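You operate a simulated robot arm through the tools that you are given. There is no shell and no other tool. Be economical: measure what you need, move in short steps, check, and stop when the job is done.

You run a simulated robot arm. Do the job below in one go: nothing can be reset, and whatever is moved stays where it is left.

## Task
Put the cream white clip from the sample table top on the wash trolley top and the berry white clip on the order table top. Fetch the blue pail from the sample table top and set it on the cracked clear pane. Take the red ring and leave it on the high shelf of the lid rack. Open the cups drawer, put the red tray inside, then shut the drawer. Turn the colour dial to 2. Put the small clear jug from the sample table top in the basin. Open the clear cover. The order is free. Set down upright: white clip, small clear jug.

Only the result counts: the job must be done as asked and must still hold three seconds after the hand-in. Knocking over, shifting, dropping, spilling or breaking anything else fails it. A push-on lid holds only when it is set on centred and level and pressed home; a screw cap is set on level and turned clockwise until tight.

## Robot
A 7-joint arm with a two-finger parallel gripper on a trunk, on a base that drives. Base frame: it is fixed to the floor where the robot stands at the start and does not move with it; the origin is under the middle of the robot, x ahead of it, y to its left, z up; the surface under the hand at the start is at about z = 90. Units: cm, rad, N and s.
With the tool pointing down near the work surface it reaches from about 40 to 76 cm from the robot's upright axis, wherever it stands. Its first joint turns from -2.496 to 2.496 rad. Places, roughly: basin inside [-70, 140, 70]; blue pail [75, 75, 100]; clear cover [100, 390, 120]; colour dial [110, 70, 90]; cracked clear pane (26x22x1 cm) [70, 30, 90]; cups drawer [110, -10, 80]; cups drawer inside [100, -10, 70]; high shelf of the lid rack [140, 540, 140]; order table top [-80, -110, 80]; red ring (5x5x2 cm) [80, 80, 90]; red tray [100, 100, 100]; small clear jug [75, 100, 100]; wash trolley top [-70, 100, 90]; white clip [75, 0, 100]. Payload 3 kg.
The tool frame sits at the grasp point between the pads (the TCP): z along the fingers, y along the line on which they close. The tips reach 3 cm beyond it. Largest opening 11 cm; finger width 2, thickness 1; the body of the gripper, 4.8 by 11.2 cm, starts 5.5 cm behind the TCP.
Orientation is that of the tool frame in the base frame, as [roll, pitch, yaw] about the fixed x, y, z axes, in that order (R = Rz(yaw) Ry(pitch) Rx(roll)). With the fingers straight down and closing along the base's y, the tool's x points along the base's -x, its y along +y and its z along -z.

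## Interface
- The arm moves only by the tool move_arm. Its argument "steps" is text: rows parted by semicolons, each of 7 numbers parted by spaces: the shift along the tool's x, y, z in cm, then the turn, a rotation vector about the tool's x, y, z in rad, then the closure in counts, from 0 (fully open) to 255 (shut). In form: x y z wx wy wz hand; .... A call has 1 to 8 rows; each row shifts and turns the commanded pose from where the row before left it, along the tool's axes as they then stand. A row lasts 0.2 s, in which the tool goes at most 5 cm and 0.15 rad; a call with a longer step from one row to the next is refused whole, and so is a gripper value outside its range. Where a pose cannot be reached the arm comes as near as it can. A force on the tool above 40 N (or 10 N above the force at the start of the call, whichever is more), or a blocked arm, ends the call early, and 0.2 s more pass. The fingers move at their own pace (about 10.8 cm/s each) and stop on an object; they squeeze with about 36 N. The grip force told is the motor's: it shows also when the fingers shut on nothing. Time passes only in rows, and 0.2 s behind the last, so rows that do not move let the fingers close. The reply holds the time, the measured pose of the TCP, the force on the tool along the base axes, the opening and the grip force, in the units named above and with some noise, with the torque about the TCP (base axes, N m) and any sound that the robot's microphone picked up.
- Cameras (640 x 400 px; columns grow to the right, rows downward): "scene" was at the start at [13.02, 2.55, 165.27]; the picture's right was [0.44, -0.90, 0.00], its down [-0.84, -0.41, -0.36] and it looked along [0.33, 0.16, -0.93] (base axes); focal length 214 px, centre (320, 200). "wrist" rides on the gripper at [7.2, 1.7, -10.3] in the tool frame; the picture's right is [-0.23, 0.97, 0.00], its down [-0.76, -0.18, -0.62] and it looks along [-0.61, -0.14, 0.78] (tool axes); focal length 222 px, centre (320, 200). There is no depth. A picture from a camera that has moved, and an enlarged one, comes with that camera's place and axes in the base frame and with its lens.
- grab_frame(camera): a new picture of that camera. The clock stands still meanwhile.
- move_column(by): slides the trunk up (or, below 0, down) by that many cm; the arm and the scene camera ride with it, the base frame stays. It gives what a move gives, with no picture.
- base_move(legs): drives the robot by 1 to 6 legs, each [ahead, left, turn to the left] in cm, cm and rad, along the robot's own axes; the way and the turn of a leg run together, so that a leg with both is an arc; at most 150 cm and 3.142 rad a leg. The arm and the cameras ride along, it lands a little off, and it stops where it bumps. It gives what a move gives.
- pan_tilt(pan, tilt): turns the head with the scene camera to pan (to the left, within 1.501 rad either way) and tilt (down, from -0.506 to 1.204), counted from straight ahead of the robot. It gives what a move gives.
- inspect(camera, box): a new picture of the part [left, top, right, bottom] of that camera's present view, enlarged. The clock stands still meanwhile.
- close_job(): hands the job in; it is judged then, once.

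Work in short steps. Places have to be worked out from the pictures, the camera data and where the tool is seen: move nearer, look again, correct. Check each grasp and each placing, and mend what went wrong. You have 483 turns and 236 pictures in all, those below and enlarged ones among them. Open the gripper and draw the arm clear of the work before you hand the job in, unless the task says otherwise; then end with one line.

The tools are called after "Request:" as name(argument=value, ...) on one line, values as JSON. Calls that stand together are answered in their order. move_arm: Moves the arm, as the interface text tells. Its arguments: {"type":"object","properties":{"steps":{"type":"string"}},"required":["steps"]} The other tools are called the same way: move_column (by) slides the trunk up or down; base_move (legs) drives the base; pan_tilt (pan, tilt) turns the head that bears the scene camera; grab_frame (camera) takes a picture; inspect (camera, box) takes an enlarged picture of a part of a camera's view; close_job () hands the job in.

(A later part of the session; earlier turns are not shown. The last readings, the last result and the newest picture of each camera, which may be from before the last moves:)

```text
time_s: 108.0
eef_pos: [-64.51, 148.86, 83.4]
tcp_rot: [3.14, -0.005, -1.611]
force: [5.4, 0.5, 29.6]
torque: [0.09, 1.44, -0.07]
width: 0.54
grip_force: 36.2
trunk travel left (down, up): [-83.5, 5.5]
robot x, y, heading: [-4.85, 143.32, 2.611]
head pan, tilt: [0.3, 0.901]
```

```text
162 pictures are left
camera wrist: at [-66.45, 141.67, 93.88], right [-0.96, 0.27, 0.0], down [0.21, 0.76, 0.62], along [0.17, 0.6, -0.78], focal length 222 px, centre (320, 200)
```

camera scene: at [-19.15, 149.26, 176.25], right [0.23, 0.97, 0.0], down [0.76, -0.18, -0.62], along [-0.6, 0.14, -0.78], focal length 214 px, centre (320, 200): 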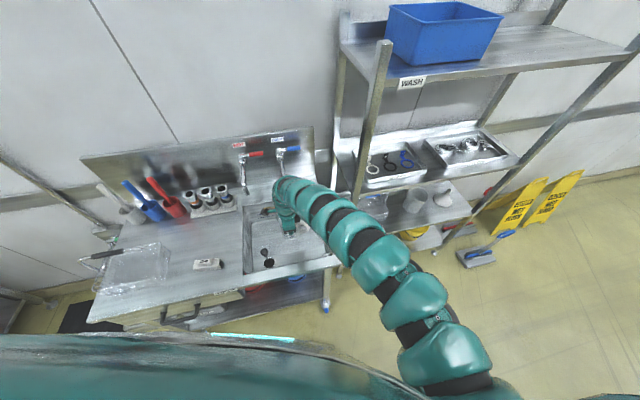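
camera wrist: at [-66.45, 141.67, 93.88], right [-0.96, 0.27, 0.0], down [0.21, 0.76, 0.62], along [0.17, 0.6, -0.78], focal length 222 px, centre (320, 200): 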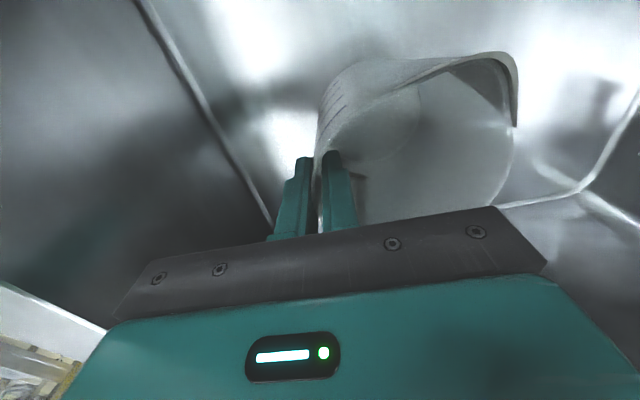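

Contact made. Ease up 0.3 cm, open slightly, raise.

Request:
move_column(by=0.4)

Request:
move_arm(steps="0 0 0 0 0 0 230;0 0 0 0 0 0 205;0 0 0 0 0 0 185;0 0 0 0 0 0 185")

Request:
grab_frame(camera="wrist")

```text
time_s: 108.5
eef_pos: [-64.64, 148.77, 83.49]
tcp_rot: [-3.139, -0.001, -1.611]
force: [-5.1, -2.0, 11.7]
torque: [0.01, 1.43, 0.1]
width: 0.53
grip_force: 36.3
trunk travel left (down, up): [-83.9, 5.1]
robot x, y, heading: [-4.78, 143.27, 2.611]
head pan, tilt: [0.3, 0.901]
```

```text
time_s: 109.5
eef_pos: [-64.59, 148.84, 83.48]
tcp_rot: [-3.137, 0.0, -1.61]
force: [0.1, -1.1, 0.9]
torque: [-0.01, -0.01, 0.02]
width: 3.05
grip_force: 0.0
trunk travel left (down, up): [-83.9, 5.1]
robot x, y, heading: [-4.61, 143.31, 2.613]
head pan, tilt: [0.3, 0.901]
```

```text
161 pictures are left
camera wrist: at [-66.55, 141.73, 93.88], right [-0.96, 0.27, -0.01], down [0.21, 0.75, 0.62], along [0.17, 0.6, -0.78], focal length 222 px, centre (320, 200)
```

wrist: 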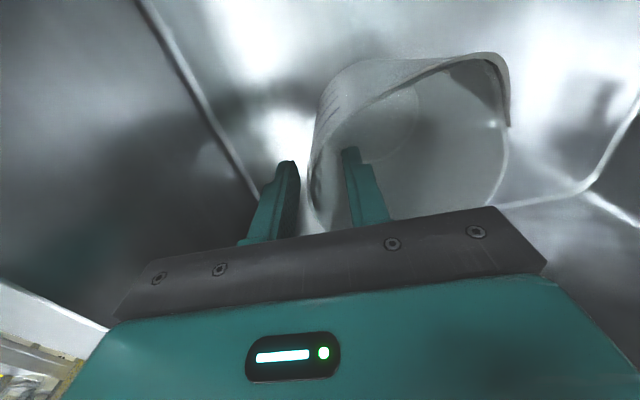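

Jug released upright with clearance on both fingers. Raise straight up.

Request:
move_column(by=5)

Request:
move_arm(steps="0 0 -4 0 0 0 185;0 0 -5 0 0 0 185;0 0 -5 0 0 0 185;0 0 -5 0 0 0 185;0 0 -5 0 0 0 185;0 0 -5 0 0 0 185")

Request:
inspect(camera="scene", box=[200, 150, 360, 290])

```text
time_s: 110.4
eef_pos: [-64.55, 148.9, 88.58]
tcp_rot: [-3.137, -0.001, -1.612]
force: [0.3, 0.4, -0.6]
torque: [-0.01, -0.06, -0.01]
width: 2.98
grip_force: 0.0
trunk travel left (down, up): [-88.9, 0.1]
robot x, y, heading: [-4.55, 142.95, 2.611]
head pan, tilt: [0.3, 0.901]
```

```text
time_s: 111.8
eef_pos: [-64.77, 148.92, 117.55]
tcp_rot: [-3.137, 0.003, -1.612]
force: [-0.6, -0.6, -0.3]
torque: [0.02, 0.0, -0.04]
width: 3.02
grip_force: 0.1
trunk travel left (down, up): [-88.9, 0.1]
robot x, y, heading: [-4.98, 143.36, 2.612]
head pan, tilt: [0.3, 0.901]
```

```text
2.86 times, centred on (280, 220) of scene
camera zoom: at [-19.01, 149.24, 176.16], right [0.23, 0.97, 0.0], down [0.76, -0.18, -0.62], along [-0.6, 0.14, -0.78], focal length 613 px, centre (434, 143)
```

zoom: 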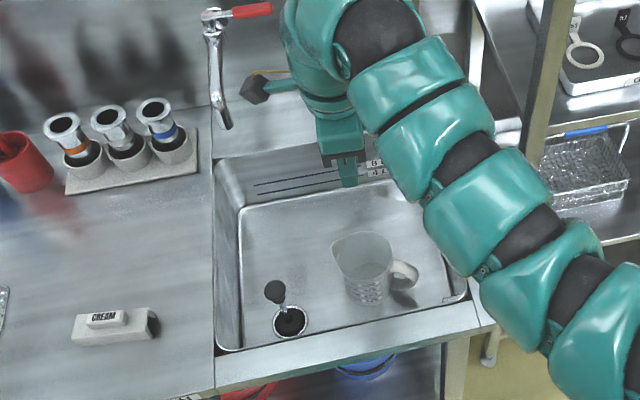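

Jug stands upright in the basin. Next: the berry clip. Drive back, turn right to face the table.

Request:
base_move(legs=[[-27.8, 47.5, 0], [0, 0, -1.55], [0, 0, -1.55]])

Request:
pan_tilt(pan=0.2, tilt=0.8)

Request:
grab_frame(camera="scene")

```text
time_s: 122.5
eef_pos: [55.4, 86.91, 117.38]
tcp_rot: [-3.136, 0.0, 1.596]
force: [-1.1, -0.2, -1.1]
torque: [-0.02, -0.02, 0.02]
width: 3.06
grip_force: 0.1
trunk travel left (down, up): [-88.9, 0.1]
robot x, y, heading: [-4.9, 88.75, -0.467]
head pan, tilt: [0.3, 0.901]
```

```text
time_s: 123.2
eef_pos: [55.43, 86.89, 117.48]
tcp_rot: [-3.135, -0.003, 1.595]
force: [-0.7, 0.1, 0.0]
torque: [-0.04, -0.01, 0.01]
width: 3.02
grip_force: 0.1
trunk travel left (down, up): [-88.9, 0.1]
robot x, y, heading: [-5.0, 88.69, -0.466]
head pan, tilt: [0.201, 0.799]
```

```text
159 pictures are left
camera scene: at [10.11, 82.99, 176.94], right [-0.26, -0.97, 0.0], down [-0.69, 0.19, -0.7], along [0.67, -0.18, -0.72], focal length 214 px, centre (320, 200)
```

scene: 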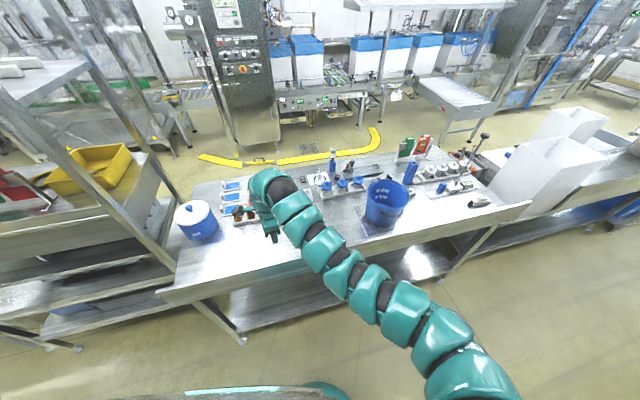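

Drive right along the table to the berry clip.

Request:
base_move(legs=[[34.4, -68.5, 0]])

Request:
base_move(legs=[[12.5, 6.3, 0]])

Request:
grab_frame(camera="wrist")

Request:
grab_frame(camera="scene")

```text
time_s: 127.3
eef_pos: [55.25, 10.08, 117.37]
tcp_rot: [-3.136, -0.002, 1.606]
force: [1.2, 0.0, 0.6]
torque: [0.03, 0.0, 0.0]
width: 3.04
grip_force: 0.1
trunk travel left (down, up): [-88.9, 0.1]
robot x, y, heading: [-5.02, 11.14, -0.456]
head pan, tilt: [0.201, 0.799]
```

```text
time_s: 128.7
eef_pos: [69.33, 10.27, 117.37]
tcp_rot: [-3.134, -0.003, 1.605]
force: [1.3, -0.7, -0.3]
torque: [0.0, 0.03, -0.01]
width: 3.01
grip_force: 0.1
trunk travel left (down, up): [-88.9, 0.1]
robot x, y, heading: [8.84, 11.31, -0.454]
head pan, tilt: [0.201, 0.799]
```

```text
158 pictures are left
camera wrist: at [70.91, 17.57, 127.75], right [0.98, -0.19, -0.01], down [-0.15, -0.77, 0.62], along [-0.13, -0.61, -0.78], focal length 222 px, centre (320, 200)
```

wrist: 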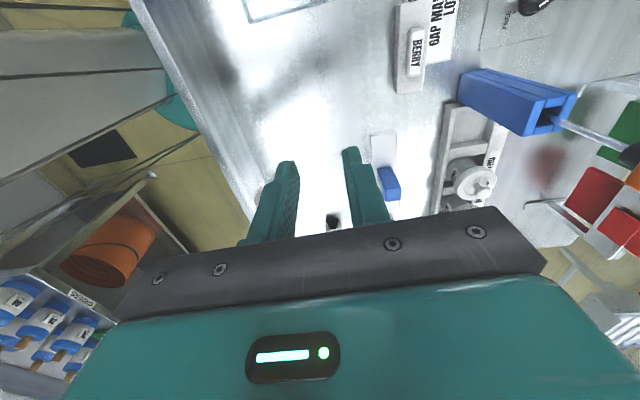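

```text
157 pictures are left
camera scene: at [24.09, 5.95, 176.93], right [-0.25, -0.97, 0.0], down [-0.69, 0.18, -0.7], along [0.67, -0.18, -0.72], focal length 214 px, centre (320, 200)
```

scene: 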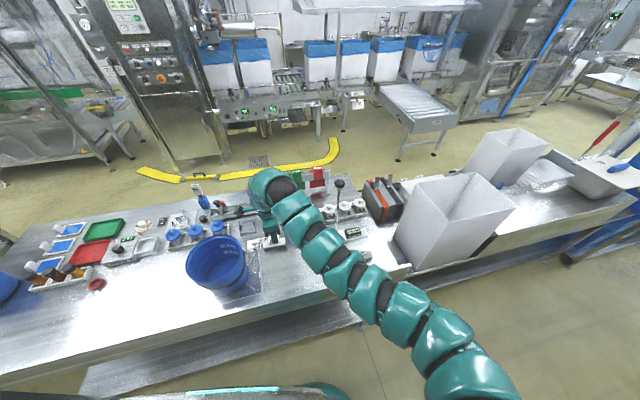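

Berry clip at ≈(82,12.3), axis along y. Move base +4, then arm over it.

Request:
base_move(legs=[[3.6, 1.8, 0]])

Request:
move_arm(steps="1 3 0 0 0 0.035 60;1 3 0 0 0 0 60;0 2.5 2 0 0 0 60;0 0 4 0 0 0 60")

Request:
grab_frame(camera="wrist")

```text
time_s: 129.6
eef_pos: [73.33, 10.28, 117.24]
tcp_rot: [-3.135, -0.002, 1.606]
force: [-0.1, -0.3, 0.0]
torque: [0.0, 0.02, 0.0]
width: 3.05
grip_force: 0.0
trunk travel left (down, up): [-88.9, 0.1]
robot x, y, heading: [13.21, 11.16, -0.459]
head pan, tilt: [0.201, 0.799]
```

```text
time_s: 130.6
eef_pos: [80.67, 11.31, 111.43]
tcp_rot: [-3.136, -0.006, 1.574]
force: [0.7, 0.5, -0.3]
torque: [-0.03, -0.01, 0.05]
width: 8.42
grip_force: 0.0
out of reach, approached as far as the arm can: row 3, 4
trunk travel left (down, up): [-88.9, 0.1]
robot x, y, heading: [12.76, 11.45, -0.453]
head pan, tilt: [0.201, 0.799]
```

```text
156 pictures are left
camera wrist: at [82.54, 18.59, 121.97], right [0.97, -0.23, -0.01], down [-0.17, -0.76, 0.62], along [-0.15, -0.6, -0.78], focal length 222 px, centre (320, 200)
```

wrist: 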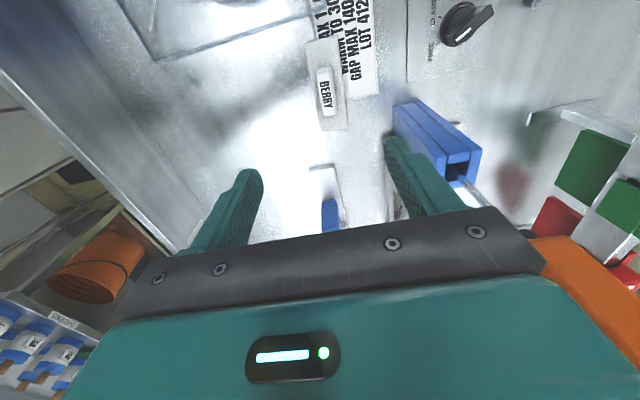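

Clip centre (81.8,12.2). Align and descend.

Request:
move_arm(steps="0.9 1.1 1 0 0 0 60;0 0 4 0 0 0 60;0 0 4 0 0 0 60;0 0 4 0 0 0 60;0 0 2 0 0 0 60")

Request:
grab_frame(camera="wrist")

```text
time_s: 131.8
eef_pos: [78.1, 11.21, 100.17]
tcp_rot: [-3.136, 0.001, 1.57]
force: [0.7, -0.2, -0.3]
torque: [-0.01, 0.01, 0.05]
width: 8.43
grip_force: 0.1
out of reach, approached as far as the arm can: row 1, 2, 3, 4, 5
trunk travel left (down, up): [-88.9, 0.1]
robot x, y, heading: [13.06, 11.63, -0.453]
head pan, tilt: [0.201, 0.799]
```

```text
155 pictures are left
camera wrist: at [79.91, 18.52, 110.72], right [0.97, -0.23, -0.01], down [-0.17, -0.76, 0.62], along [-0.15, -0.61, -0.78], focal length 222 px, centre (320, 200)
```

wrist: 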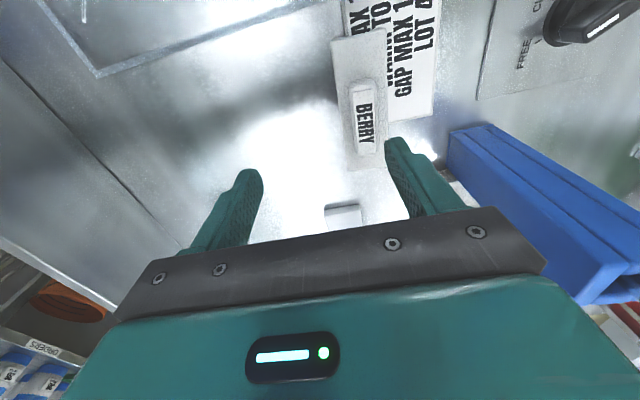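

Trunk height now limits the outer reach; raise hand, lower trunk, and realign.

Request:
move_arm(steps="0 0 -4 0 0 0 60;0 0 -4.5 0 0 0 60;0 0 -4 0 0 0 60")

Request:
move_column(by=-12)

Request:
move_arm(steps="0.5 2 0 0 0 0 60;0.5 1.7 0 0 0 0 60;0 0 0 0 0 0 60")

Request:
grab_frame(camera="wrist")

```text
time_s: 132.6
eef_pos: [77.94, 11.37, 113.07]
tcp_rot: [-3.137, 0.001, 1.57]
force: [-0.1, -0.4, 0.8]
torque: [0.02, -0.07, -0.01]
width: 8.45
grip_force: 0.0
trunk travel left (down, up): [-88.9, 0.1]
robot x, y, heading: [12.76, 11.19, -0.454]
head pan, tilt: [0.201, 0.799]
```

```text
time_s: 134.1
eef_pos: [78.07, 11.38, 100.91]
tcp_rot: [-3.137, 0.0, 1.57]
force: [-0.9, -0.2, -0.6]
torque: [-0.03, 0.0, -0.03]
width: 8.42
grip_force: 0.1
trunk travel left (down, up): [-76.9, 12.1]
robot x, y, heading: [13.15, 11.29, -0.456]
head pan, tilt: [0.201, 0.799]
```

```text
time_s: 134.6
eef_pos: [78.34, 11.31, 98.74]
tcp_rot: [-3.056, 0.026, 1.572]
force: [-2.6, -1.2, 9.0]
torque: [0.03, -0.29, 0.02]
width: 8.27
grip_force: 0.1
out of reach, approached as far as the arm can: row 2
trunk travel left (down, up): [-76.9, 12.1]
robot x, y, heading: [13.12, 11.59, -0.454]
head pan, tilt: [0.201, 0.799]
stopped in row 2: the force on the tool passed its limit at 87 N (the readings are from after the stop); the commanded pose is now the measured one
```

```text
154 pictures are left
camera wrist: at [81.01, 18.8, 108.78], right [0.97, -0.23, -0.08], down [-0.12, -0.74, 0.66], along [-0.21, -0.63, -0.75], focal length 222 px, centre (320, 200)
```

wrist: 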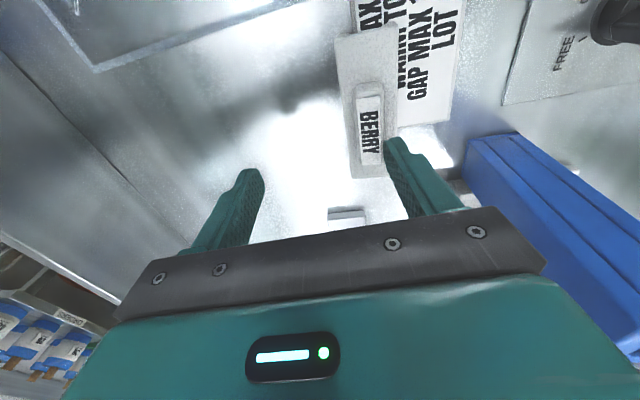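

Unexpected contact. Look carefully before anything else.

Request:
inspect(camera="scene", box=[180, 140, 420, 290])

Request:
inspect(camera="wrist", box=[320, 0, 640, 320])

```text
2.67 times, centred on (300, 215) of scene
camera zoom: at [27.86, 5.97, 164.96], right [-0.25, -0.97, 0.0], down [-0.69, 0.18, -0.7], along [0.67, -0.18, -0.72], focal length 572 px, centre (373, 160)
```

zoom: 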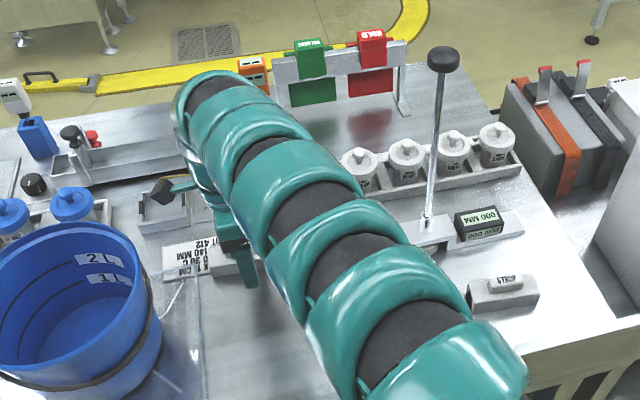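

```text
1.25 times, centred on (480, 160) of wrist
camera zoom: at [81.01, 18.8, 108.78], right [0.97, -0.23, -0.08], down [-0.12, -0.74, 0.66], along [-0.21, -0.63, -0.75], focal length 278 px, centre (120, 250)
```

zoom: 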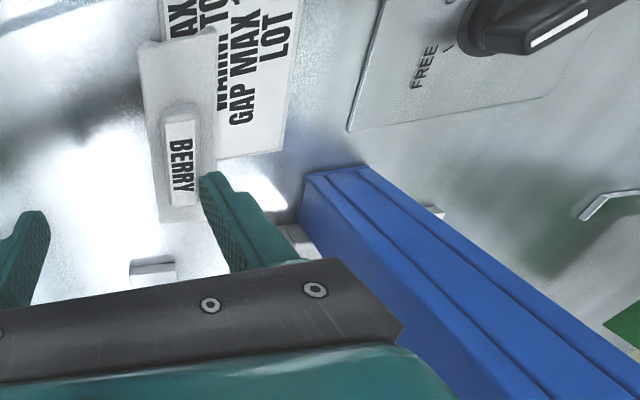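

The finger likely pressed on the clip's knob. Lift, relevel, and inspect the clip.

Request:
move_arm(steps="0 0 -3 0 0 0 60;0 0 -3 0 0 0 60;0 0 -2 -0.085 0.026 0 60;0 0 0 0 0 0 60")

Request:
grab_frame(camera="wrist")

Request:
grab_frame(camera="scene")

```text
time_s: 135.6
eef_pos: [79.04, 11.5, 106.41]
tcp_rot: [-3.134, 0.001, 1.57]
force: [0.7, 0.3, -0.5]
torque: [-0.06, -0.01, -0.02]
width: 8.42
grip_force: 0.1
trunk travel left (down, up): [-76.9, 12.1]
robot x, y, heading: [13.12, 11.35, -0.454]
head pan, tilt: [0.201, 0.799]
```

```text
151 pictures are left
camera wrist: at [80.91, 18.78, 116.88], right [0.97, -0.23, -0.01], down [-0.17, -0.76, 0.63], along [-0.15, -0.61, -0.78], focal length 222 px, centre (320, 200)
```

wrist: 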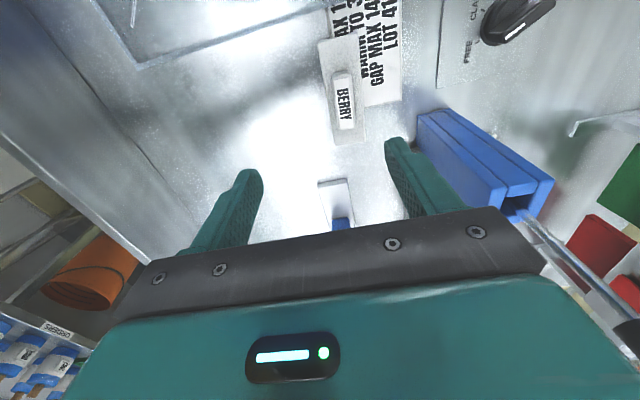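

```text
150 pictures are left
camera scene: at [28.02, 6.06, 164.94], right [-0.25, -0.97, 0.0], down [-0.69, 0.18, -0.7], along [0.67, -0.18, -0.72], focal length 214 px, centre (320, 200)
```

scene: 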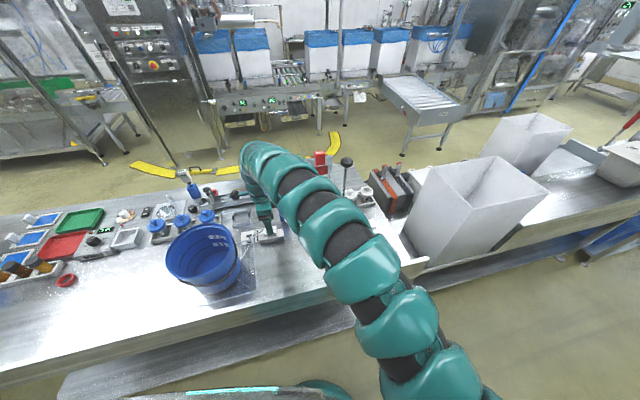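

Clip is undisturbed. Align above it at z≈106 first and verify position.

Request:
move_arm(steps="0.7 1.5 0 0 0 0 60;0 1.3 0 0 0 0 60;0 0 0 0 0 0 60")

```text
time_s: 136.4
eef_pos: [81.15, 12.14, 106.5]
tcp_rot: [-3.136, 0.003, 1.572]
force: [-0.3, -0.2, -0.1]
torque: [0.0, 0.0, -0.02]
width: 8.4
grip_force: 0.1
out of reach, approached as far as the arm can: row 2
trunk travel left (down, up): [-76.9, 12.1]
robot x, y, heading: [13.27, 11.36, -0.456]
head pan, tilt: [0.201, 0.799]
```

Outer reach hit; pull hand back 4 then advance base 4.

Request:
move_arm(steps="0 -2 0 0 0 0 60;0 -2 0 0 0 0 60")

Request:
base_move(legs=[[3.6, 1.75, 0]])

Request:
move_arm(steps="0 0 3 0 0 0 60;0 0 3 0 0 0 60")

Request:
grab_frame(camera="wrist")

```text
time_s: 137.0
eef_pos: [77.21, 12.01, 106.45]
tcp_rot: [-3.135, 0.002, 1.572]
force: [-0.3, -1.1, 0.8]
torque: [0.0, -0.02, 0.01]
width: 8.42
grip_force: 0.1
trunk travel left (down, up): [-76.9, 12.1]
robot x, y, heading: [13.07, 11.39, -0.453]
head pan, tilt: [0.201, 0.799]
```

```text
time_s: 137.9
eef_pos: [81.3, 12.11, 106.36]
tcp_rot: [-3.134, 0.004, 1.57]
force: [0.7, -0.7, -0.5]
torque: [0.0, 0.01, 0.0]
width: 8.42
grip_force: 0.1
trunk travel left (down, up): [-76.9, 12.1]
robot x, y, heading: [16.84, 11.38, -0.453]
head pan, tilt: [0.201, 0.799]
```

```text
time_s: 138.5
eef_pos: [81.04, 12.03, 100.33]
tcp_rot: [-3.133, 0.003, 1.57]
force: [0.2, 0.4, 0.3]
torque: [-0.04, 0.01, 0.0]
width: 8.4
grip_force: 0.1
trunk travel left (down, up): [-76.9, 12.1]
robot x, y, heading: [17.04, 11.64, -0.456]
head pan, tilt: [0.201, 0.799]
```

```text
149 pictures are left
camera wrist: at [82.8, 19.29, 110.77], right [0.97, -0.23, -0.01], down [-0.17, -0.76, 0.63], along [-0.15, -0.61, -0.78], focal length 222 px, centre (320, 200)
```

wrist: 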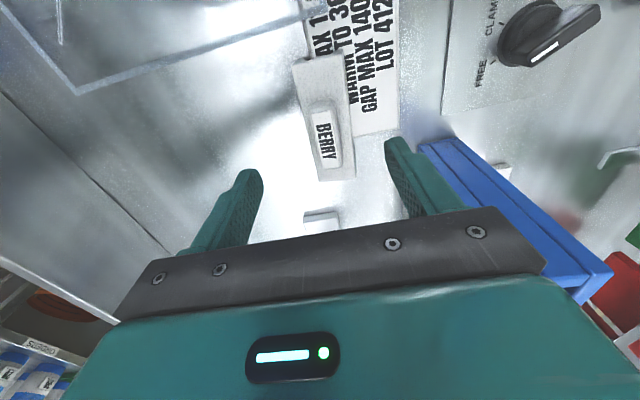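

Centred. Descend and grasp.

Request:
move_arm(steps="0 0.4 3 0 0 0 60;0 0 3 0 0 0 60;0 0 0.2 0 0 0 60;0 0 0 0 0 0 150;0 0 0 0 0 0 255;0 0 0 0 0 0 255;0 0 0 0 0 0 255")

Request:
move_arm(steps="0 0 -3 0 0 0 255;0 0 -4 0 0 0 255;0 0 -4 0 0 0 255;0 0 -4 0 0 0 255;0 0 -4 0 0 0 255")

Request:
grab_frame(camera="wrist")

```text
time_s: 140.1
eef_pos: [81.35, 11.95, 94.3]
tcp_rot: [-3.135, 0.004, 1.569]
force: [0.1, 0.1, 1.2]
torque: [-0.02, -0.04, -0.03]
width: 3.51
grip_force: 36.0
trunk travel left (down, up): [-76.9, 12.1]
robot x, y, heading: [16.94, 11.17, -0.457]
head pan, tilt: [0.201, 0.799]
```

```text
time_s: 141.3
eef_pos: [81.38, 12.19, 113.34]
tcp_rot: [-3.135, 0.005, 1.572]
force: [0.3, -0.2, -0.4]
torque: [-0.01, -0.03, 0.01]
width: 3.49
grip_force: 36.3
trunk travel left (down, up): [-76.9, 12.1]
robot x, y, heading: [16.64, 11.54, -0.462]
head pan, tilt: [0.201, 0.799]
```

```text
148 pictures are left
camera wrist: at [83.33, 19.41, 123.66], right [0.97, -0.23, -0.01], down [-0.17, -0.76, 0.63], along [-0.15, -0.61, -0.78], focal length 222 px, centre (320, 200)
```

wrist: 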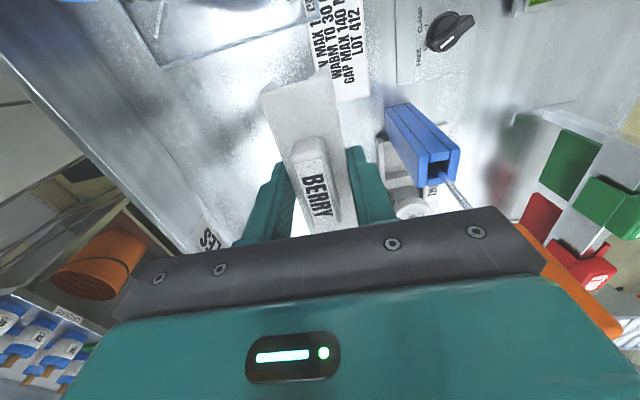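

Berry clip held. Back off and turn right to look at the order table.

Request:
base_move(legs=[[-22.4, -11, 0], [0, 0, -1.57]])

Request:
pan_tilt(pan=-0.3, tilt=0.5)

Request:
grab_frame(camera="scene")

```text
time_s: 146.9
eef_pos: [-6.98, -53.19, 113.26]
tcp_rot: [-3.137, 0.004, 0.006]
force: [0.9, 0.1, -1.7]
torque: [0.02, -0.04, -0.02]
width: 3.51
grip_force: 35.9
trunk travel left (down, up): [-76.9, 12.1]
robot x, y, heading: [-8.24, 11.29, -2.017]
head pan, tilt: [0.201, 0.799]
```

```text
time_s: 147.8
eef_pos: [-6.84, -53.12, 113.27]
tcp_rot: [-3.136, 0.005, 0.009]
force: [0.5, -0.4, -0.8]
torque: [0.0, -0.02, -0.01]
width: 3.49
grip_force: 36.0
trunk travel left (down, up): [-76.9, 12.1]
robot x, y, heading: [-8.14, 11.61, -2.018]
head pan, tilt: [-0.3, 0.499]
```

```text
147 pictures are left
camera scene: at [-17.75, -2.29, 167.54], right [-0.73, 0.68, 0.0], down [0.33, 0.35, -0.88], along [-0.6, -0.64, -0.48], focal length 214 px, centre (320, 200)
```

scene: 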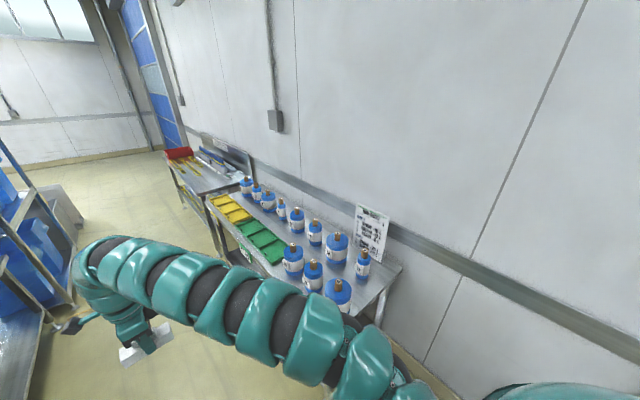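

Request:
inspect(camera="scene", box=[180, 160, 420, 320])

```text
2.50 times, centred on (300, 240) of scene
camera zoom: at [-17.75, -2.29, 167.54], right [-0.73, 0.68, 0.0], down [0.33, 0.35, -0.88], along [-0.6, -0.64, -0.48], focal length 536 px, centre (370, 100)
```

zoom: 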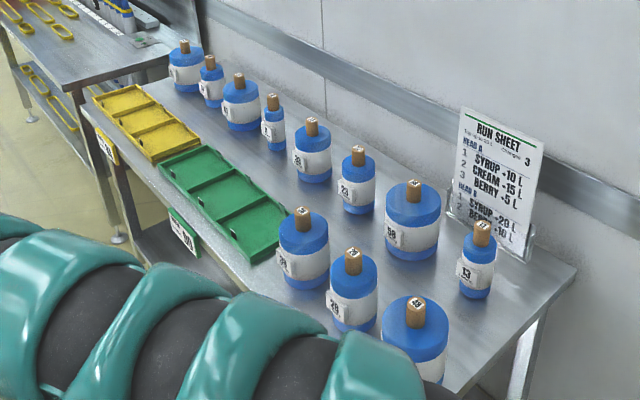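

Raise, turn to face the order table, and view it from the front.

Request:
move_arm(steps="0 0 -4 0 0 0 255;0 0 -2 0 0 0 255")

Request:
base_move(legs=[[0, 0, -1.58]])

Request:
pan_tilt(pan=1.2, tilt=0.6)

Request:
grab_frame(camera="scene")

```text
time_s: 148.4
eef_pos: [-6.92, -53.34, 119.36]
tcp_rot: [-3.138, 0.002, 0.008]
force: [0.2, 0.0, 0.2]
torque: [0.01, 0.0, 0.01]
width: 3.51
grip_force: 35.8
trunk travel left (down, up): [-76.9, 12.1]
robot x, y, heading: [-8.14, 11.43, -2.021]
head pan, tilt: [-0.3, 0.499]
```

```text
time_s: 152.7
eef_pos: [-72.73, 11.1, 119.34]
tcp_rot: [-3.136, 0.004, -1.574]
force: [-0.3, -0.1, -0.6]
torque: [0.01, -0.01, -0.04]
width: 3.52
grip_force: 36.1
trunk travel left (down, up): [-76.9, 12.1]
robot x, y, heading: [-8.16, 10.9, 2.678]
head pan, tilt: [-0.3, 0.499]
```

```text
time_s: 154.3
eef_pos: [-72.76, 11.06, 119.33]
tcp_rot: [-3.138, 0.005, -1.576]
force: [-0.2, 0.0, -0.2]
torque: [0.0, 0.0, -0.04]
width: 3.51
grip_force: 35.7
trunk travel left (down, up): [-76.9, 12.1]
robot x, y, heading: [-7.81, 11.58, 2.68]
head pan, tilt: [1.201, 0.6]
```

```text
145 pictures are left
camera scene: at [-21.82, 9.21, 166.63], right [-0.67, 0.74, 0.0], down [0.42, 0.38, -0.83], along [-0.61, -0.56, -0.56], focal length 214 px, centre (320, 200)
```

scene: 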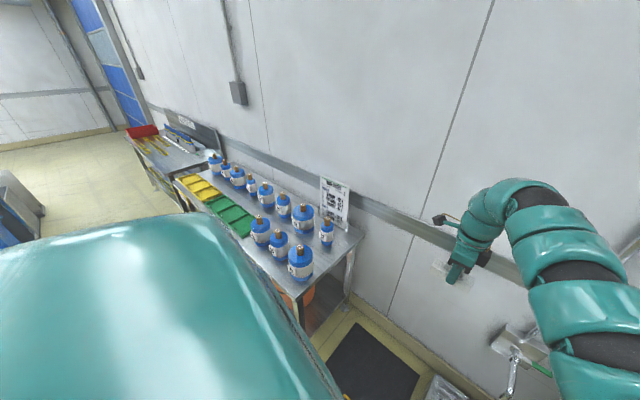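

Request:
inspect(camera="scene", box=[170, 140, 370, 300])

```text
2.50 times, centred on (270, 220) of scene
camera zoom: at [-21.82, 9.21, 166.63], right [-0.67, 0.74, 0.0], down [0.42, 0.38, -0.83], along [-0.61, -0.56, -0.56], focal length 536 px, centre (445, 150)
```

zoom: 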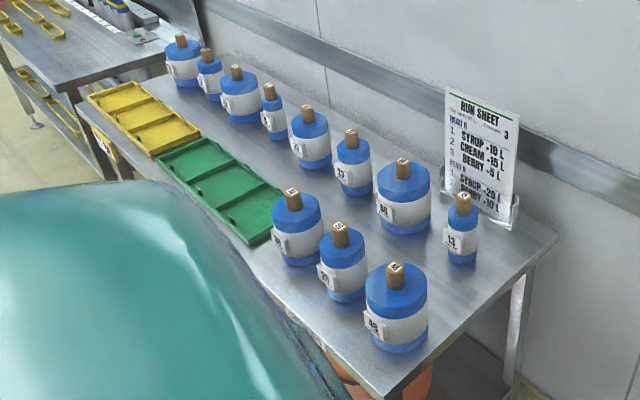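

Free spot on the order table between the low green tray and back-row bottles: target ≈(-77,-111). Drive most of the way there with the clip held high.

Request:
base_move(legs=[[-44, 97, 0]])

Request:
pan_tilt(pan=0.5, tilt=0.9)

Request:
grab_frame(camera="scene")

Request:
grab_frame(camera="wrist")

```text
time_s: 159.8
eef_pos: [-76.83, -95.49, 119.37]
tcp_rot: [-3.136, 0.003, -1.578]
force: [-0.1, -0.6, 0.1]
torque: [0.01, -0.05, 0.02]
width: 3.52
grip_force: 35.9
trunk travel left (down, up): [-76.9, 12.1]
robot x, y, heading: [-11.86, -95.48, 2.683]
head pan, tilt: [1.201, 0.6]
```

```text
time_s: 160.8
eef_pos: [-76.76, -95.52, 119.28]
tcp_rot: [-3.137, 0.003, -1.58]
force: [0.5, -0.1, 0.7]
torque: [-0.01, 0.01, 0.03]
width: 3.5
grip_force: 36.4
trunk travel left (down, up): [-76.9, 12.1]
robot x, y, heading: [-11.88, -95.13, 2.679]
head pan, tilt: [0.499, 0.901]
```

```text
143 pictures are left
camera scene: at [-26.85, -91.93, 164.16], right [-0.04, 1.0, 0.0], down [0.78, 0.03, -0.62], along [-0.62, -0.02, -0.78], focal length 214 px, centre (320, 200)
```

scene: 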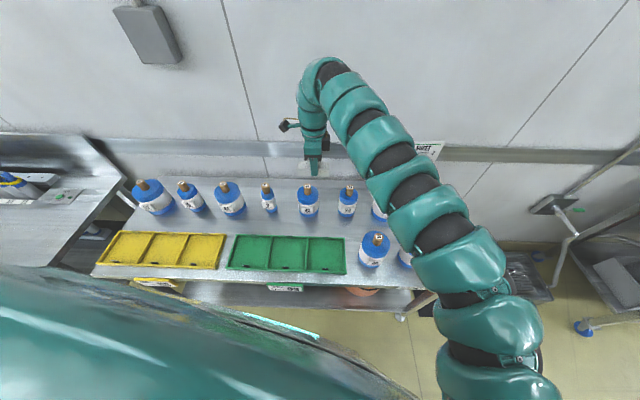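

```text
142 pictures are left
camera wrist: at [-78.51, -102.77, 129.72], right [-0.97, 0.24, 0.0], down [0.18, 0.76, 0.63], along [0.15, 0.61, -0.78], focal length 222 px, centre (320, 200)
```

wrist: 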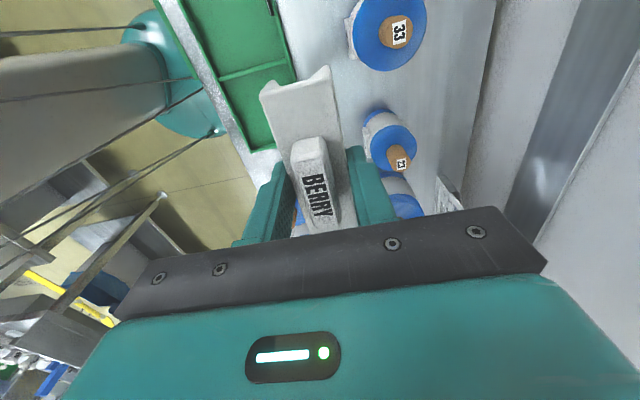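

Good. Advance 14 cm more to y≈-109.5 and check.

Request:
base_move(legs=[[-6.4, 12.5, 0]])

Request:
move_arm(steps="0 0 5 0 0 0 255;0 0 5 0 0 0 255;0 0 5 0 0 0 255;0 0 3 0 0 0 255")

Request:
grab_frame(camera="wrist")

Request:
inspect(camera="scene", box=[220, 80, 420, 290])

```text
time_s: 162.2
eef_pos: [-76.66, -109.73, 119.3]
tcp_rot: [-3.137, 0.004, -1.579]
force: [0.3, -0.6, 0.2]
torque: [-0.02, -0.01, -0.02]
width: 3.47
grip_force: 36.7
trunk travel left (down, up): [-76.9, 12.1]
robot x, y, heading: [-11.9, -109.19, 2.675]
head pan, tilt: [0.499, 0.901]
```

```text
time_s: 163.2
eef_pos: [-76.71, -109.49, 101.26]
tcp_rot: [-3.137, 0.001, -1.579]
force: [-0.8, -0.5, -0.1]
torque: [0.0, 0.01, 0.0]
width: 3.49
grip_force: 35.7
trunk travel left (down, up): [-76.9, 12.1]
robot x, y, heading: [-12.03, -109.22, 2.677]
head pan, tilt: [0.499, 0.901]
```

```text
141 pictures are left
camera wrist: at [-78.34, -116.78, 111.6], right [-0.97, 0.24, 0.0], down [0.18, 0.76, 0.63], along [0.15, 0.61, -0.78], focal length 222 px, centre (320, 200)
```

wrist: 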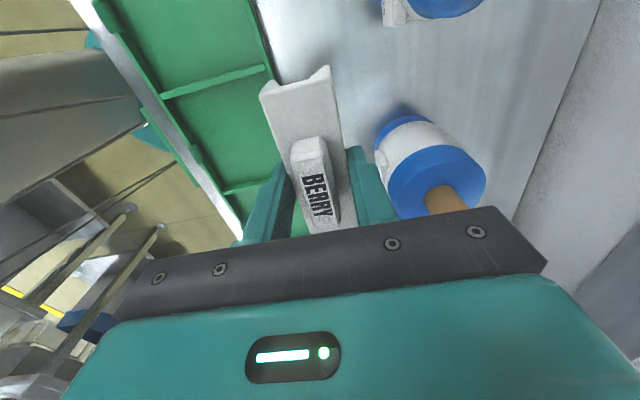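

```text
1.90 times, centred on (320, 185) of scene
camera zoom: at [-26.73, -105.98, 164.16], right [-0.03, 1.0, 0.0], down [0.78, 0.03, -0.62], along [-0.62, -0.02, -0.78], focal length 408 px, centre (320, 229)
```

zoom: 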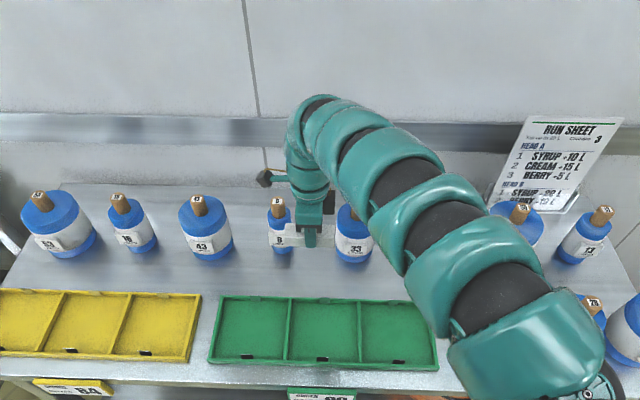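

Landing spot is centred in the gap. Lower gently.

Request:
move_arm(steps="0 0 5 0 0 0 255;0 0 5 0 0 0 255;0 0 4 0 0 0 255;0 0 0.8 0 0 0 255")

Request:
move_arm(steps="0 0 0.5 0 0 0 255;0 0 0.5 0 0 0 255;0 0 0.5 0 0 0 255")

```text
time_s: 164.2
eef_pos: [-76.26, -109.26, 86.54]
tcp_rot: [-3.138, 0.003, -1.581]
force: [0.3, 0.5, -0.1]
torque: [-0.01, 0.03, -0.01]
width: 3.5
grip_force: 36.3
out of reach, approached as far as the arm can: row 4
trunk travel left (down, up): [-76.9, 12.1]
robot x, y, heading: [-12.22, -109.55, 2.676]
head pan, tilt: [0.499, 0.901]
```

```text
time_s: 165.0
eef_pos: [-76.08, -109.3, 85.68]
tcp_rot: [-3.137, 0.005, -1.58]
force: [0.1, -0.6, 0.1]
torque: [0.01, 0.0, 0.01]
width: 3.5
grip_force: 35.8
out of reach, approached as far as the arm can: row 3
trunk travel left (down, up): [-76.9, 12.1]
robot x, y, heading: [-11.88, -109.26, 2.678]
head pan, tilt: [0.499, 0.901]
```

Use the trunk for the last bit.

Request:
move_column(by=-1)

Request:
move_column(by=-0.5)

```text
time_s: 165.5
eef_pos: [-76.05, -109.25, 84.61]
tcp_rot: [-3.135, 0.003, -1.579]
force: [-0.2, -0.5, -0.3]
torque: [0.0, -0.01, -0.01]
width: 3.5
grip_force: 36.2
trunk travel left (down, up): [-75.9, 13.1]
robot x, y, heading: [-11.78, -109.24, 2.679]
head pan, tilt: [0.499, 0.901]
```

```text
time_s: 166.1
eef_pos: [-75.96, -109.35, 84.25]
tcp_rot: [-3.138, 0.003, -1.579]
force: [-0.1, 0.2, -0.3]
torque: [-0.01, 0.0, -0.04]
width: 3.53
grip_force: 36.1
trunk travel left (down, up): [-75.4, 13.6]
robot x, y, heading: [-11.92, -109.49, 2.679]
head pan, tilt: [0.499, 0.901]
```

Request:
move_column(by=-0.3)

Request:
grab_frame(camera="wrist")

```text
time_s: 166.6
eef_pos: [-76.14, -109.25, 83.97]
tcp_rot: [-3.138, 0.003, -1.579]
force: [-0.3, 1.0, 3.8]
torque: [0.24, 0.06, 0.0]
width: 3.53
grip_force: 36.0
trunk travel left (down, up): [-75.1, 13.9]
robot x, y, heading: [-11.73, -109.12, 2.674]
head pan, tilt: [0.499, 0.901]
```

```text
139 pictures are left
camera wrist: at [-77.74, -116.55, 94.37], right [-0.97, 0.24, 0.0], down [0.18, 0.76, 0.63], along [0.15, 0.61, -0.78], focal length 222 px, centre (320, 200)
```

wrist: 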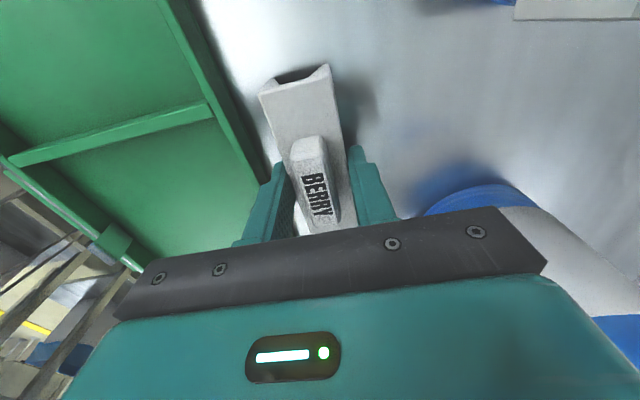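

Touching. Open only slightly (tray edge is close) and lift straight up.

Request:
move_arm(steps="0 0 0 0 0 0 166;0 0 0 0 0 0 162;0 0 0 0 0 0 162")

Request:
move_column(by=6)

Request:
grab_frame(camera="wrist")

```text
time_s: 167.4
eef_pos: [-76.0, -109.35, 83.89]
tcp_rot: [-3.136, 0.003, -1.58]
force: [0.6, 0.5, -0.4]
torque: [-0.01, 0.05, -0.02]
width: 4.03
grip_force: 0.0
trunk travel left (down, up): [-75.1, 13.9]
robot x, y, heading: [-11.71, -109.36, 2.674]
head pan, tilt: [0.499, 0.901]
```

```text
time_s: 168.4
eef_pos: [-76.07, -109.37, 89.95]
tcp_rot: [-3.135, 0.003, -1.579]
force: [0.2, -0.7, -0.4]
torque: [0.0, 0.03, 0.01]
width: 4.02
grip_force: 0.1
trunk travel left (down, up): [-81.1, 7.9]
robot x, y, heading: [-12.16, -109.43, 2.678]
head pan, tilt: [0.499, 0.901]
```

```text
138 pictures are left
camera wrist: at [-77.75, -116.54, 100.29], right [-0.97, 0.24, 0.0], down [0.18, 0.76, 0.63], along [0.15, 0.61, -0.78], focal length 222 px, centre (320, 200)
```

wrist: 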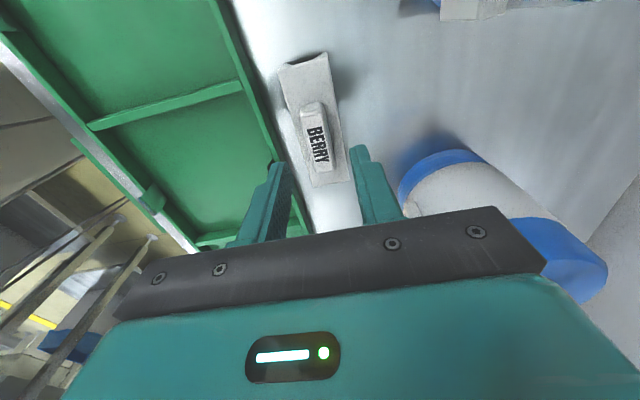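

Berry clip placed. Raise, drive back, and turn toward the sample table for the ring.

Request:
move_arm(steps="0 0 -5 0 0 0 162;0 0 -5 0 0 0 162;0 0 -5 0 0 0 162;0 0 -5 0 0 0 162;0 0 -5 0 0 0 162;0 0 -4 0 0 0 162")

Request:
base_move(legs=[[55, -106, 0], [0, 0, -1.57], [0, 0, -1.56]])

```text
time_s: 169.8
eef_pos: [-76.17, -109.43, 119.17]
tcp_rot: [-3.138, 0.004, -1.58]
force: [0.4, -0.5, -0.1]
torque: [0.0, 0.01, 0.01]
width: 4.03
grip_force: 0.0
trunk travel left (down, up): [-81.1, 7.9]
robot x, y, heading: [-12.04, -109.42, 2.676]
head pan, tilt: [0.499, 0.901]
```

```text
time_s: 183.4
eef_pos: [49.39, 14.62, 119.12]
tcp_rot: [-3.135, 0.003, 1.625]
force: [-0.5, -0.6, 0.3]
torque: [0.03, -0.02, -0.05]
width: 4.0
grip_force: 0.1
trunk travel left (down, up): [-81.1, 7.9]
robot x, y, heading: [-14.19, 10.67, -0.399]
head pan, tilt: [0.499, 0.901]
```

Ring sits near the bottle rack, so I need the wrist camera facing away from it: rotate the tool yaw toward ≈3.8 now in free air.

Request:
move_arm(steps="0 0 0 0 0 -0.15 162;0 0 0 0 0 -0.15 162;0 0 0 0 0 -0.15 162;0 0 0 0 0 -0.15 162;0 0 0 0 0 -0.15 162;0 0 0 0 0 -0.15 162;0 0 0 0 0 -0.15 162;0 0 0 0 0 -0.15 162")

Request:
move_arm(steps="0 0 0 0 0 -0.15 162;0 0 0 0 0 -0.15 162;0 0 0 0 0 -0.15 162;0 0 0 0 0 -0.15 162;0 0 0 0 0 -0.15 162;0 0 0 0 0 -0.15 162;0 0 0 0 0 -0.1 162")

```text
time_s: 185.2
eef_pos: [49.47, 14.66, 119.02]
tcp_rot: [-3.135, -0.003, 2.827]
force: [-0.6, -0.8, -0.1]
torque: [0.01, 0.03, -0.03]
width: 4.02
grip_force: 0.0
trunk travel left (down, up): [-81.1, 7.9]
robot x, y, heading: [-14.53, 10.52, -0.395]
head pan, tilt: [0.499, 0.901]
```

```text
time_s: 186.8
eef_pos: [49.54, 14.57, 118.91]
tcp_rot: [3.14, -0.005, -2.456]
force: [-0.4, 0.2, -0.8]
torque: [0.01, 0.0, -0.03]
width: 4.0
grip_force: 0.0
trunk travel left (down, up): [-81.1, 7.9]
robot x, y, heading: [-14.32, 10.59, -0.404]
head pan, tilt: [0.499, 0.901]
```

Rotation works. Drive to put the hand above the ring.

Request:
base_move(legs=[[-10.6, 70.2, 0], [11, 4.6, 0]])

Request:
grab_frame(camera="wrist")

Request:
grab_frame(camera="scene")

```text
time_s: 191.5
eef_pos: [79.3, 83.59, 119.0]
tcp_rot: [3.14, -0.006, -2.458]
force: [-0.2, 0.8, -0.7]
torque: [-0.03, 0.03, 0.04]
width: 4.04
grip_force: 0.1
trunk travel left (down, up): [-81.1, 7.9]
robot x, y, heading: [15.11, 79.04, -0.401]
head pan, tilt: [0.499, 0.901]
```

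```text
137 pictures are left
camera wrist: at [72.73, 80.28, 129.43], right [-0.44, 0.9, 0.0], down [0.71, 0.35, 0.62], along [0.56, 0.27, -0.79], focal length 222 px, centre (320, 200)
```

wrist: 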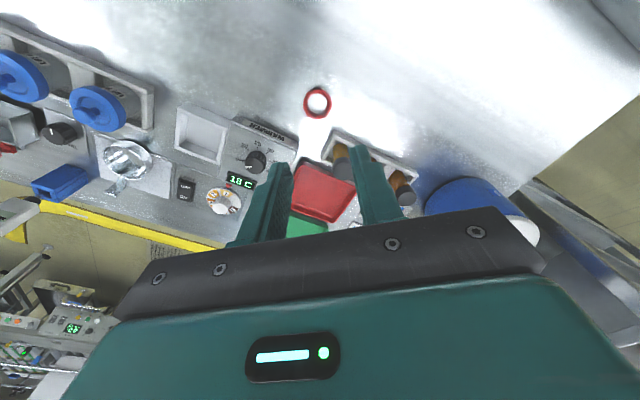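

```text
136 pictures are left
camera scene: at [30.07, 77.03, 168.34], right [0.1, -0.99, 0.0], down [-0.78, -0.08, -0.62], along [0.62, 0.06, -0.78], focal length 214 px, centre (320, 200)
```

scene: 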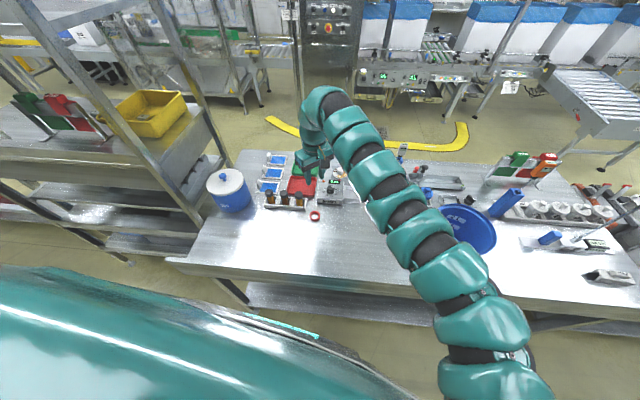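

Ring at ≈(81.8,84.3). Align and descend partway with 7 cm opening.

Request:
move_arm(steps="-2.4 -1 2 0 0 0 93;0 0 5 0 0 0 93;0 0 5 0 0 0 93;0 0 4 0 0 0 93")

Request:
grab_frame(camera="wrist")

```text
time_s: 192.5
eef_pos: [81.62, 84.15, 103.15]
tcp_rot: [-3.141, -0.003, -2.458]
force: [-0.5, -0.4, 0.2]
torque: [0.03, 0.01, 0.02]
width: 7.01
grip_force: 0.0
trunk travel left (down, up): [-81.1, 7.9]
robot x, y, heading: [15.02, 79.49, -0.403]
head pan, tilt: [0.499, 0.901]
```

```text
135 pictures are left
camera wrist: at [75.11, 80.94, 113.59], right [-0.44, 0.9, 0.0], down [0.7, 0.35, 0.62], along [0.56, 0.27, -0.78], focal length 222 px, centre (320, 200)
```

wrist: 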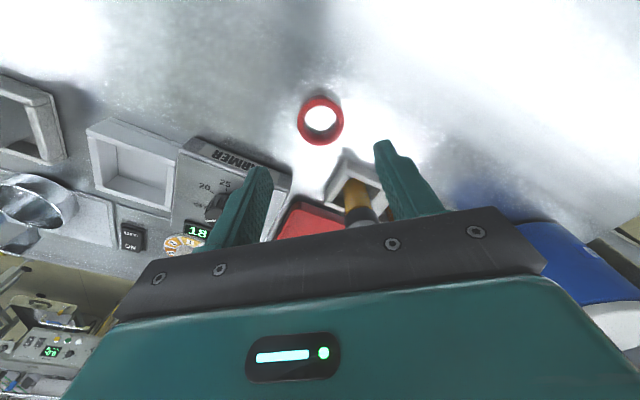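

Ring well centred between fingers; descend and grip.

Request:
move_arm(steps="-0.3 0 4 0 0 0 93;0 0 4 0 0 0 93;0 0 1.5 0 0 0 93")

Request:
grab_frame(camera="wrist")

```text
time_s: 193.3
eef_pos: [80.35, 83.73, 93.76]
tcp_rot: [3.141, -0.007, -2.455]
force: [-0.6, 0.8, 0.9]
torque: [-0.01, -0.01, -0.02]
width: 6.99
grip_force: 0.0
out of reach, approached as far as the arm can: row 1, 2, 3
trunk travel left (down, up): [-81.1, 7.9]
robot x, y, heading: [15.15, 79.14, -0.404]
head pan, tilt: [0.499, 0.901]
```

```text
134 pictures are left
camera wrist: at [73.79, 80.44, 104.36], right [-0.44, 0.9, 0.0], down [0.71, 0.35, 0.62], along [0.55, 0.27, -0.79], focal length 222 px, centre (320, 200)
```

wrist: 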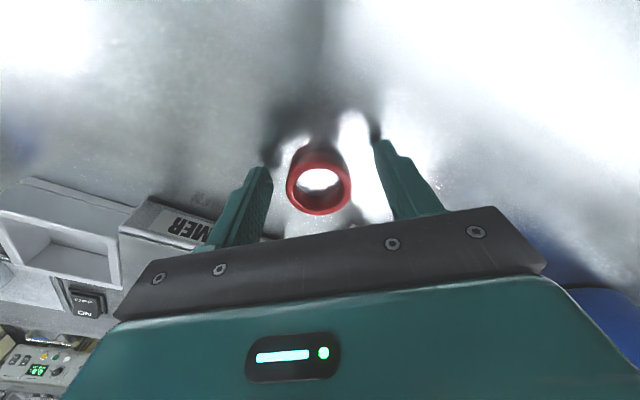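

1.6 cm short on reach; nudge the base forward.

Request:
base_move(legs=[[1.3, 0.9, 0]])

Request:
grab_frame(camera="wrist")

```text
time_s: 194.1
eef_pos: [81.9, 84.04, 93.96]
tcp_rot: [-3.14, -0.006, -2.455]
force: [1.3, -0.4, -0.6]
torque: [0.01, 0.02, -0.05]
width: 7.01
grip_force: 0.0
trunk travel left (down, up): [-81.1, 7.9]
robot x, y, heading: [16.61, 79.35, -0.398]
head pan, tilt: [0.499, 0.901]
```

```text
133 pictures are left
camera wrist: at [75.38, 80.79, 104.4], right [-0.44, 0.9, 0.0], down [0.71, 0.35, 0.62], along [0.56, 0.27, -0.79], focal length 222 px, centre (320, 200)
```

wrist: 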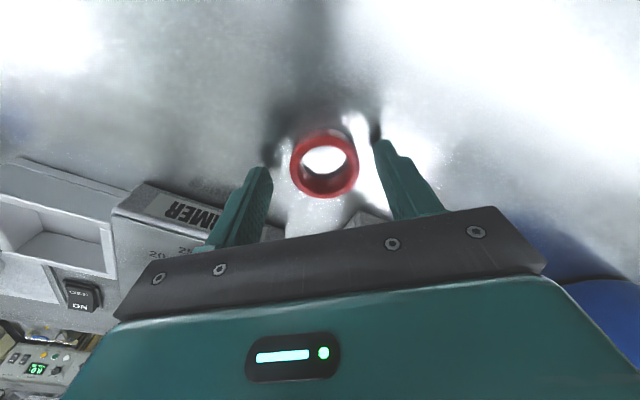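

Centred now. Lower 0.5 with the trunk and close.

Request:
move_column(by=-0.5)

Request:
move_arm(steps="0 0 0 0 0 0 170;0 0 0 0 0 0 255;0 0 0 0 0 0 255;0 0 0 0 0 0 255")

```text
time_s: 194.7
eef_pos: [81.78, 84.01, 93.35]
tcp_rot: [-3.14, -0.008, -2.456]
force: [-0.6, -0.1, 0.9]
torque: [0.01, -0.01, 0.02]
width: 6.99
grip_force: 0.1
trunk travel left (down, up): [-80.6, 8.4]
robot x, y, heading: [16.43, 79.41, -0.4]
head pan, tilt: [0.499, 0.901]
```

```text
time_s: 195.7
eef_pos: [81.79, 83.98, 93.36]
tcp_rot: [-3.141, -0.005, -2.454]
force: [-1.1, 0.8, 3.8]
torque: [0.02, 0.01, -0.04]
width: 3.99
grip_force: 35.6
trunk travel left (down, up): [-80.6, 8.4]
robot x, y, heading: [16.27, 79.62, -0.403]
head pan, tilt: [0.499, 0.901]
```

Request:
move_arm(steps="0 0 -2 0 0 0 255;0 0 -4 0 0 0 255;0 0 -4 0 0 0 255;0 0 -4 0 0 0 255;0 0 -4 0 0 0 255;0 0 -4 0 0 0 255")

Request:
grab_frame(camera="wrist")

```text
time_s: 197.1
eef_pos: [81.78, 84.33, 115.45]
tcp_rot: [-3.141, -0.006, -2.454]
force: [-0.1, 0.1, 0.4]
torque: [-0.01, 0.0, 0.02]
width: 3.98
grip_force: 36.0
trunk travel left (down, up): [-80.6, 8.4]
robot x, y, heading: [16.66, 79.41, -0.395]
head pan, tilt: [0.499, 0.901]
```

```text
132 pictures are left
camera wrist: at [75.3, 81.07, 125.91], right [-0.44, 0.9, 0.0], down [0.7, 0.35, 0.62], along [0.56, 0.27, -0.79], focal length 222 px, centre (320, 200)
```

wrist: 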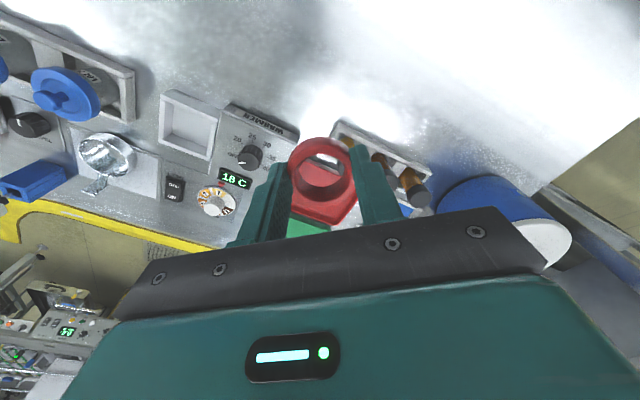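

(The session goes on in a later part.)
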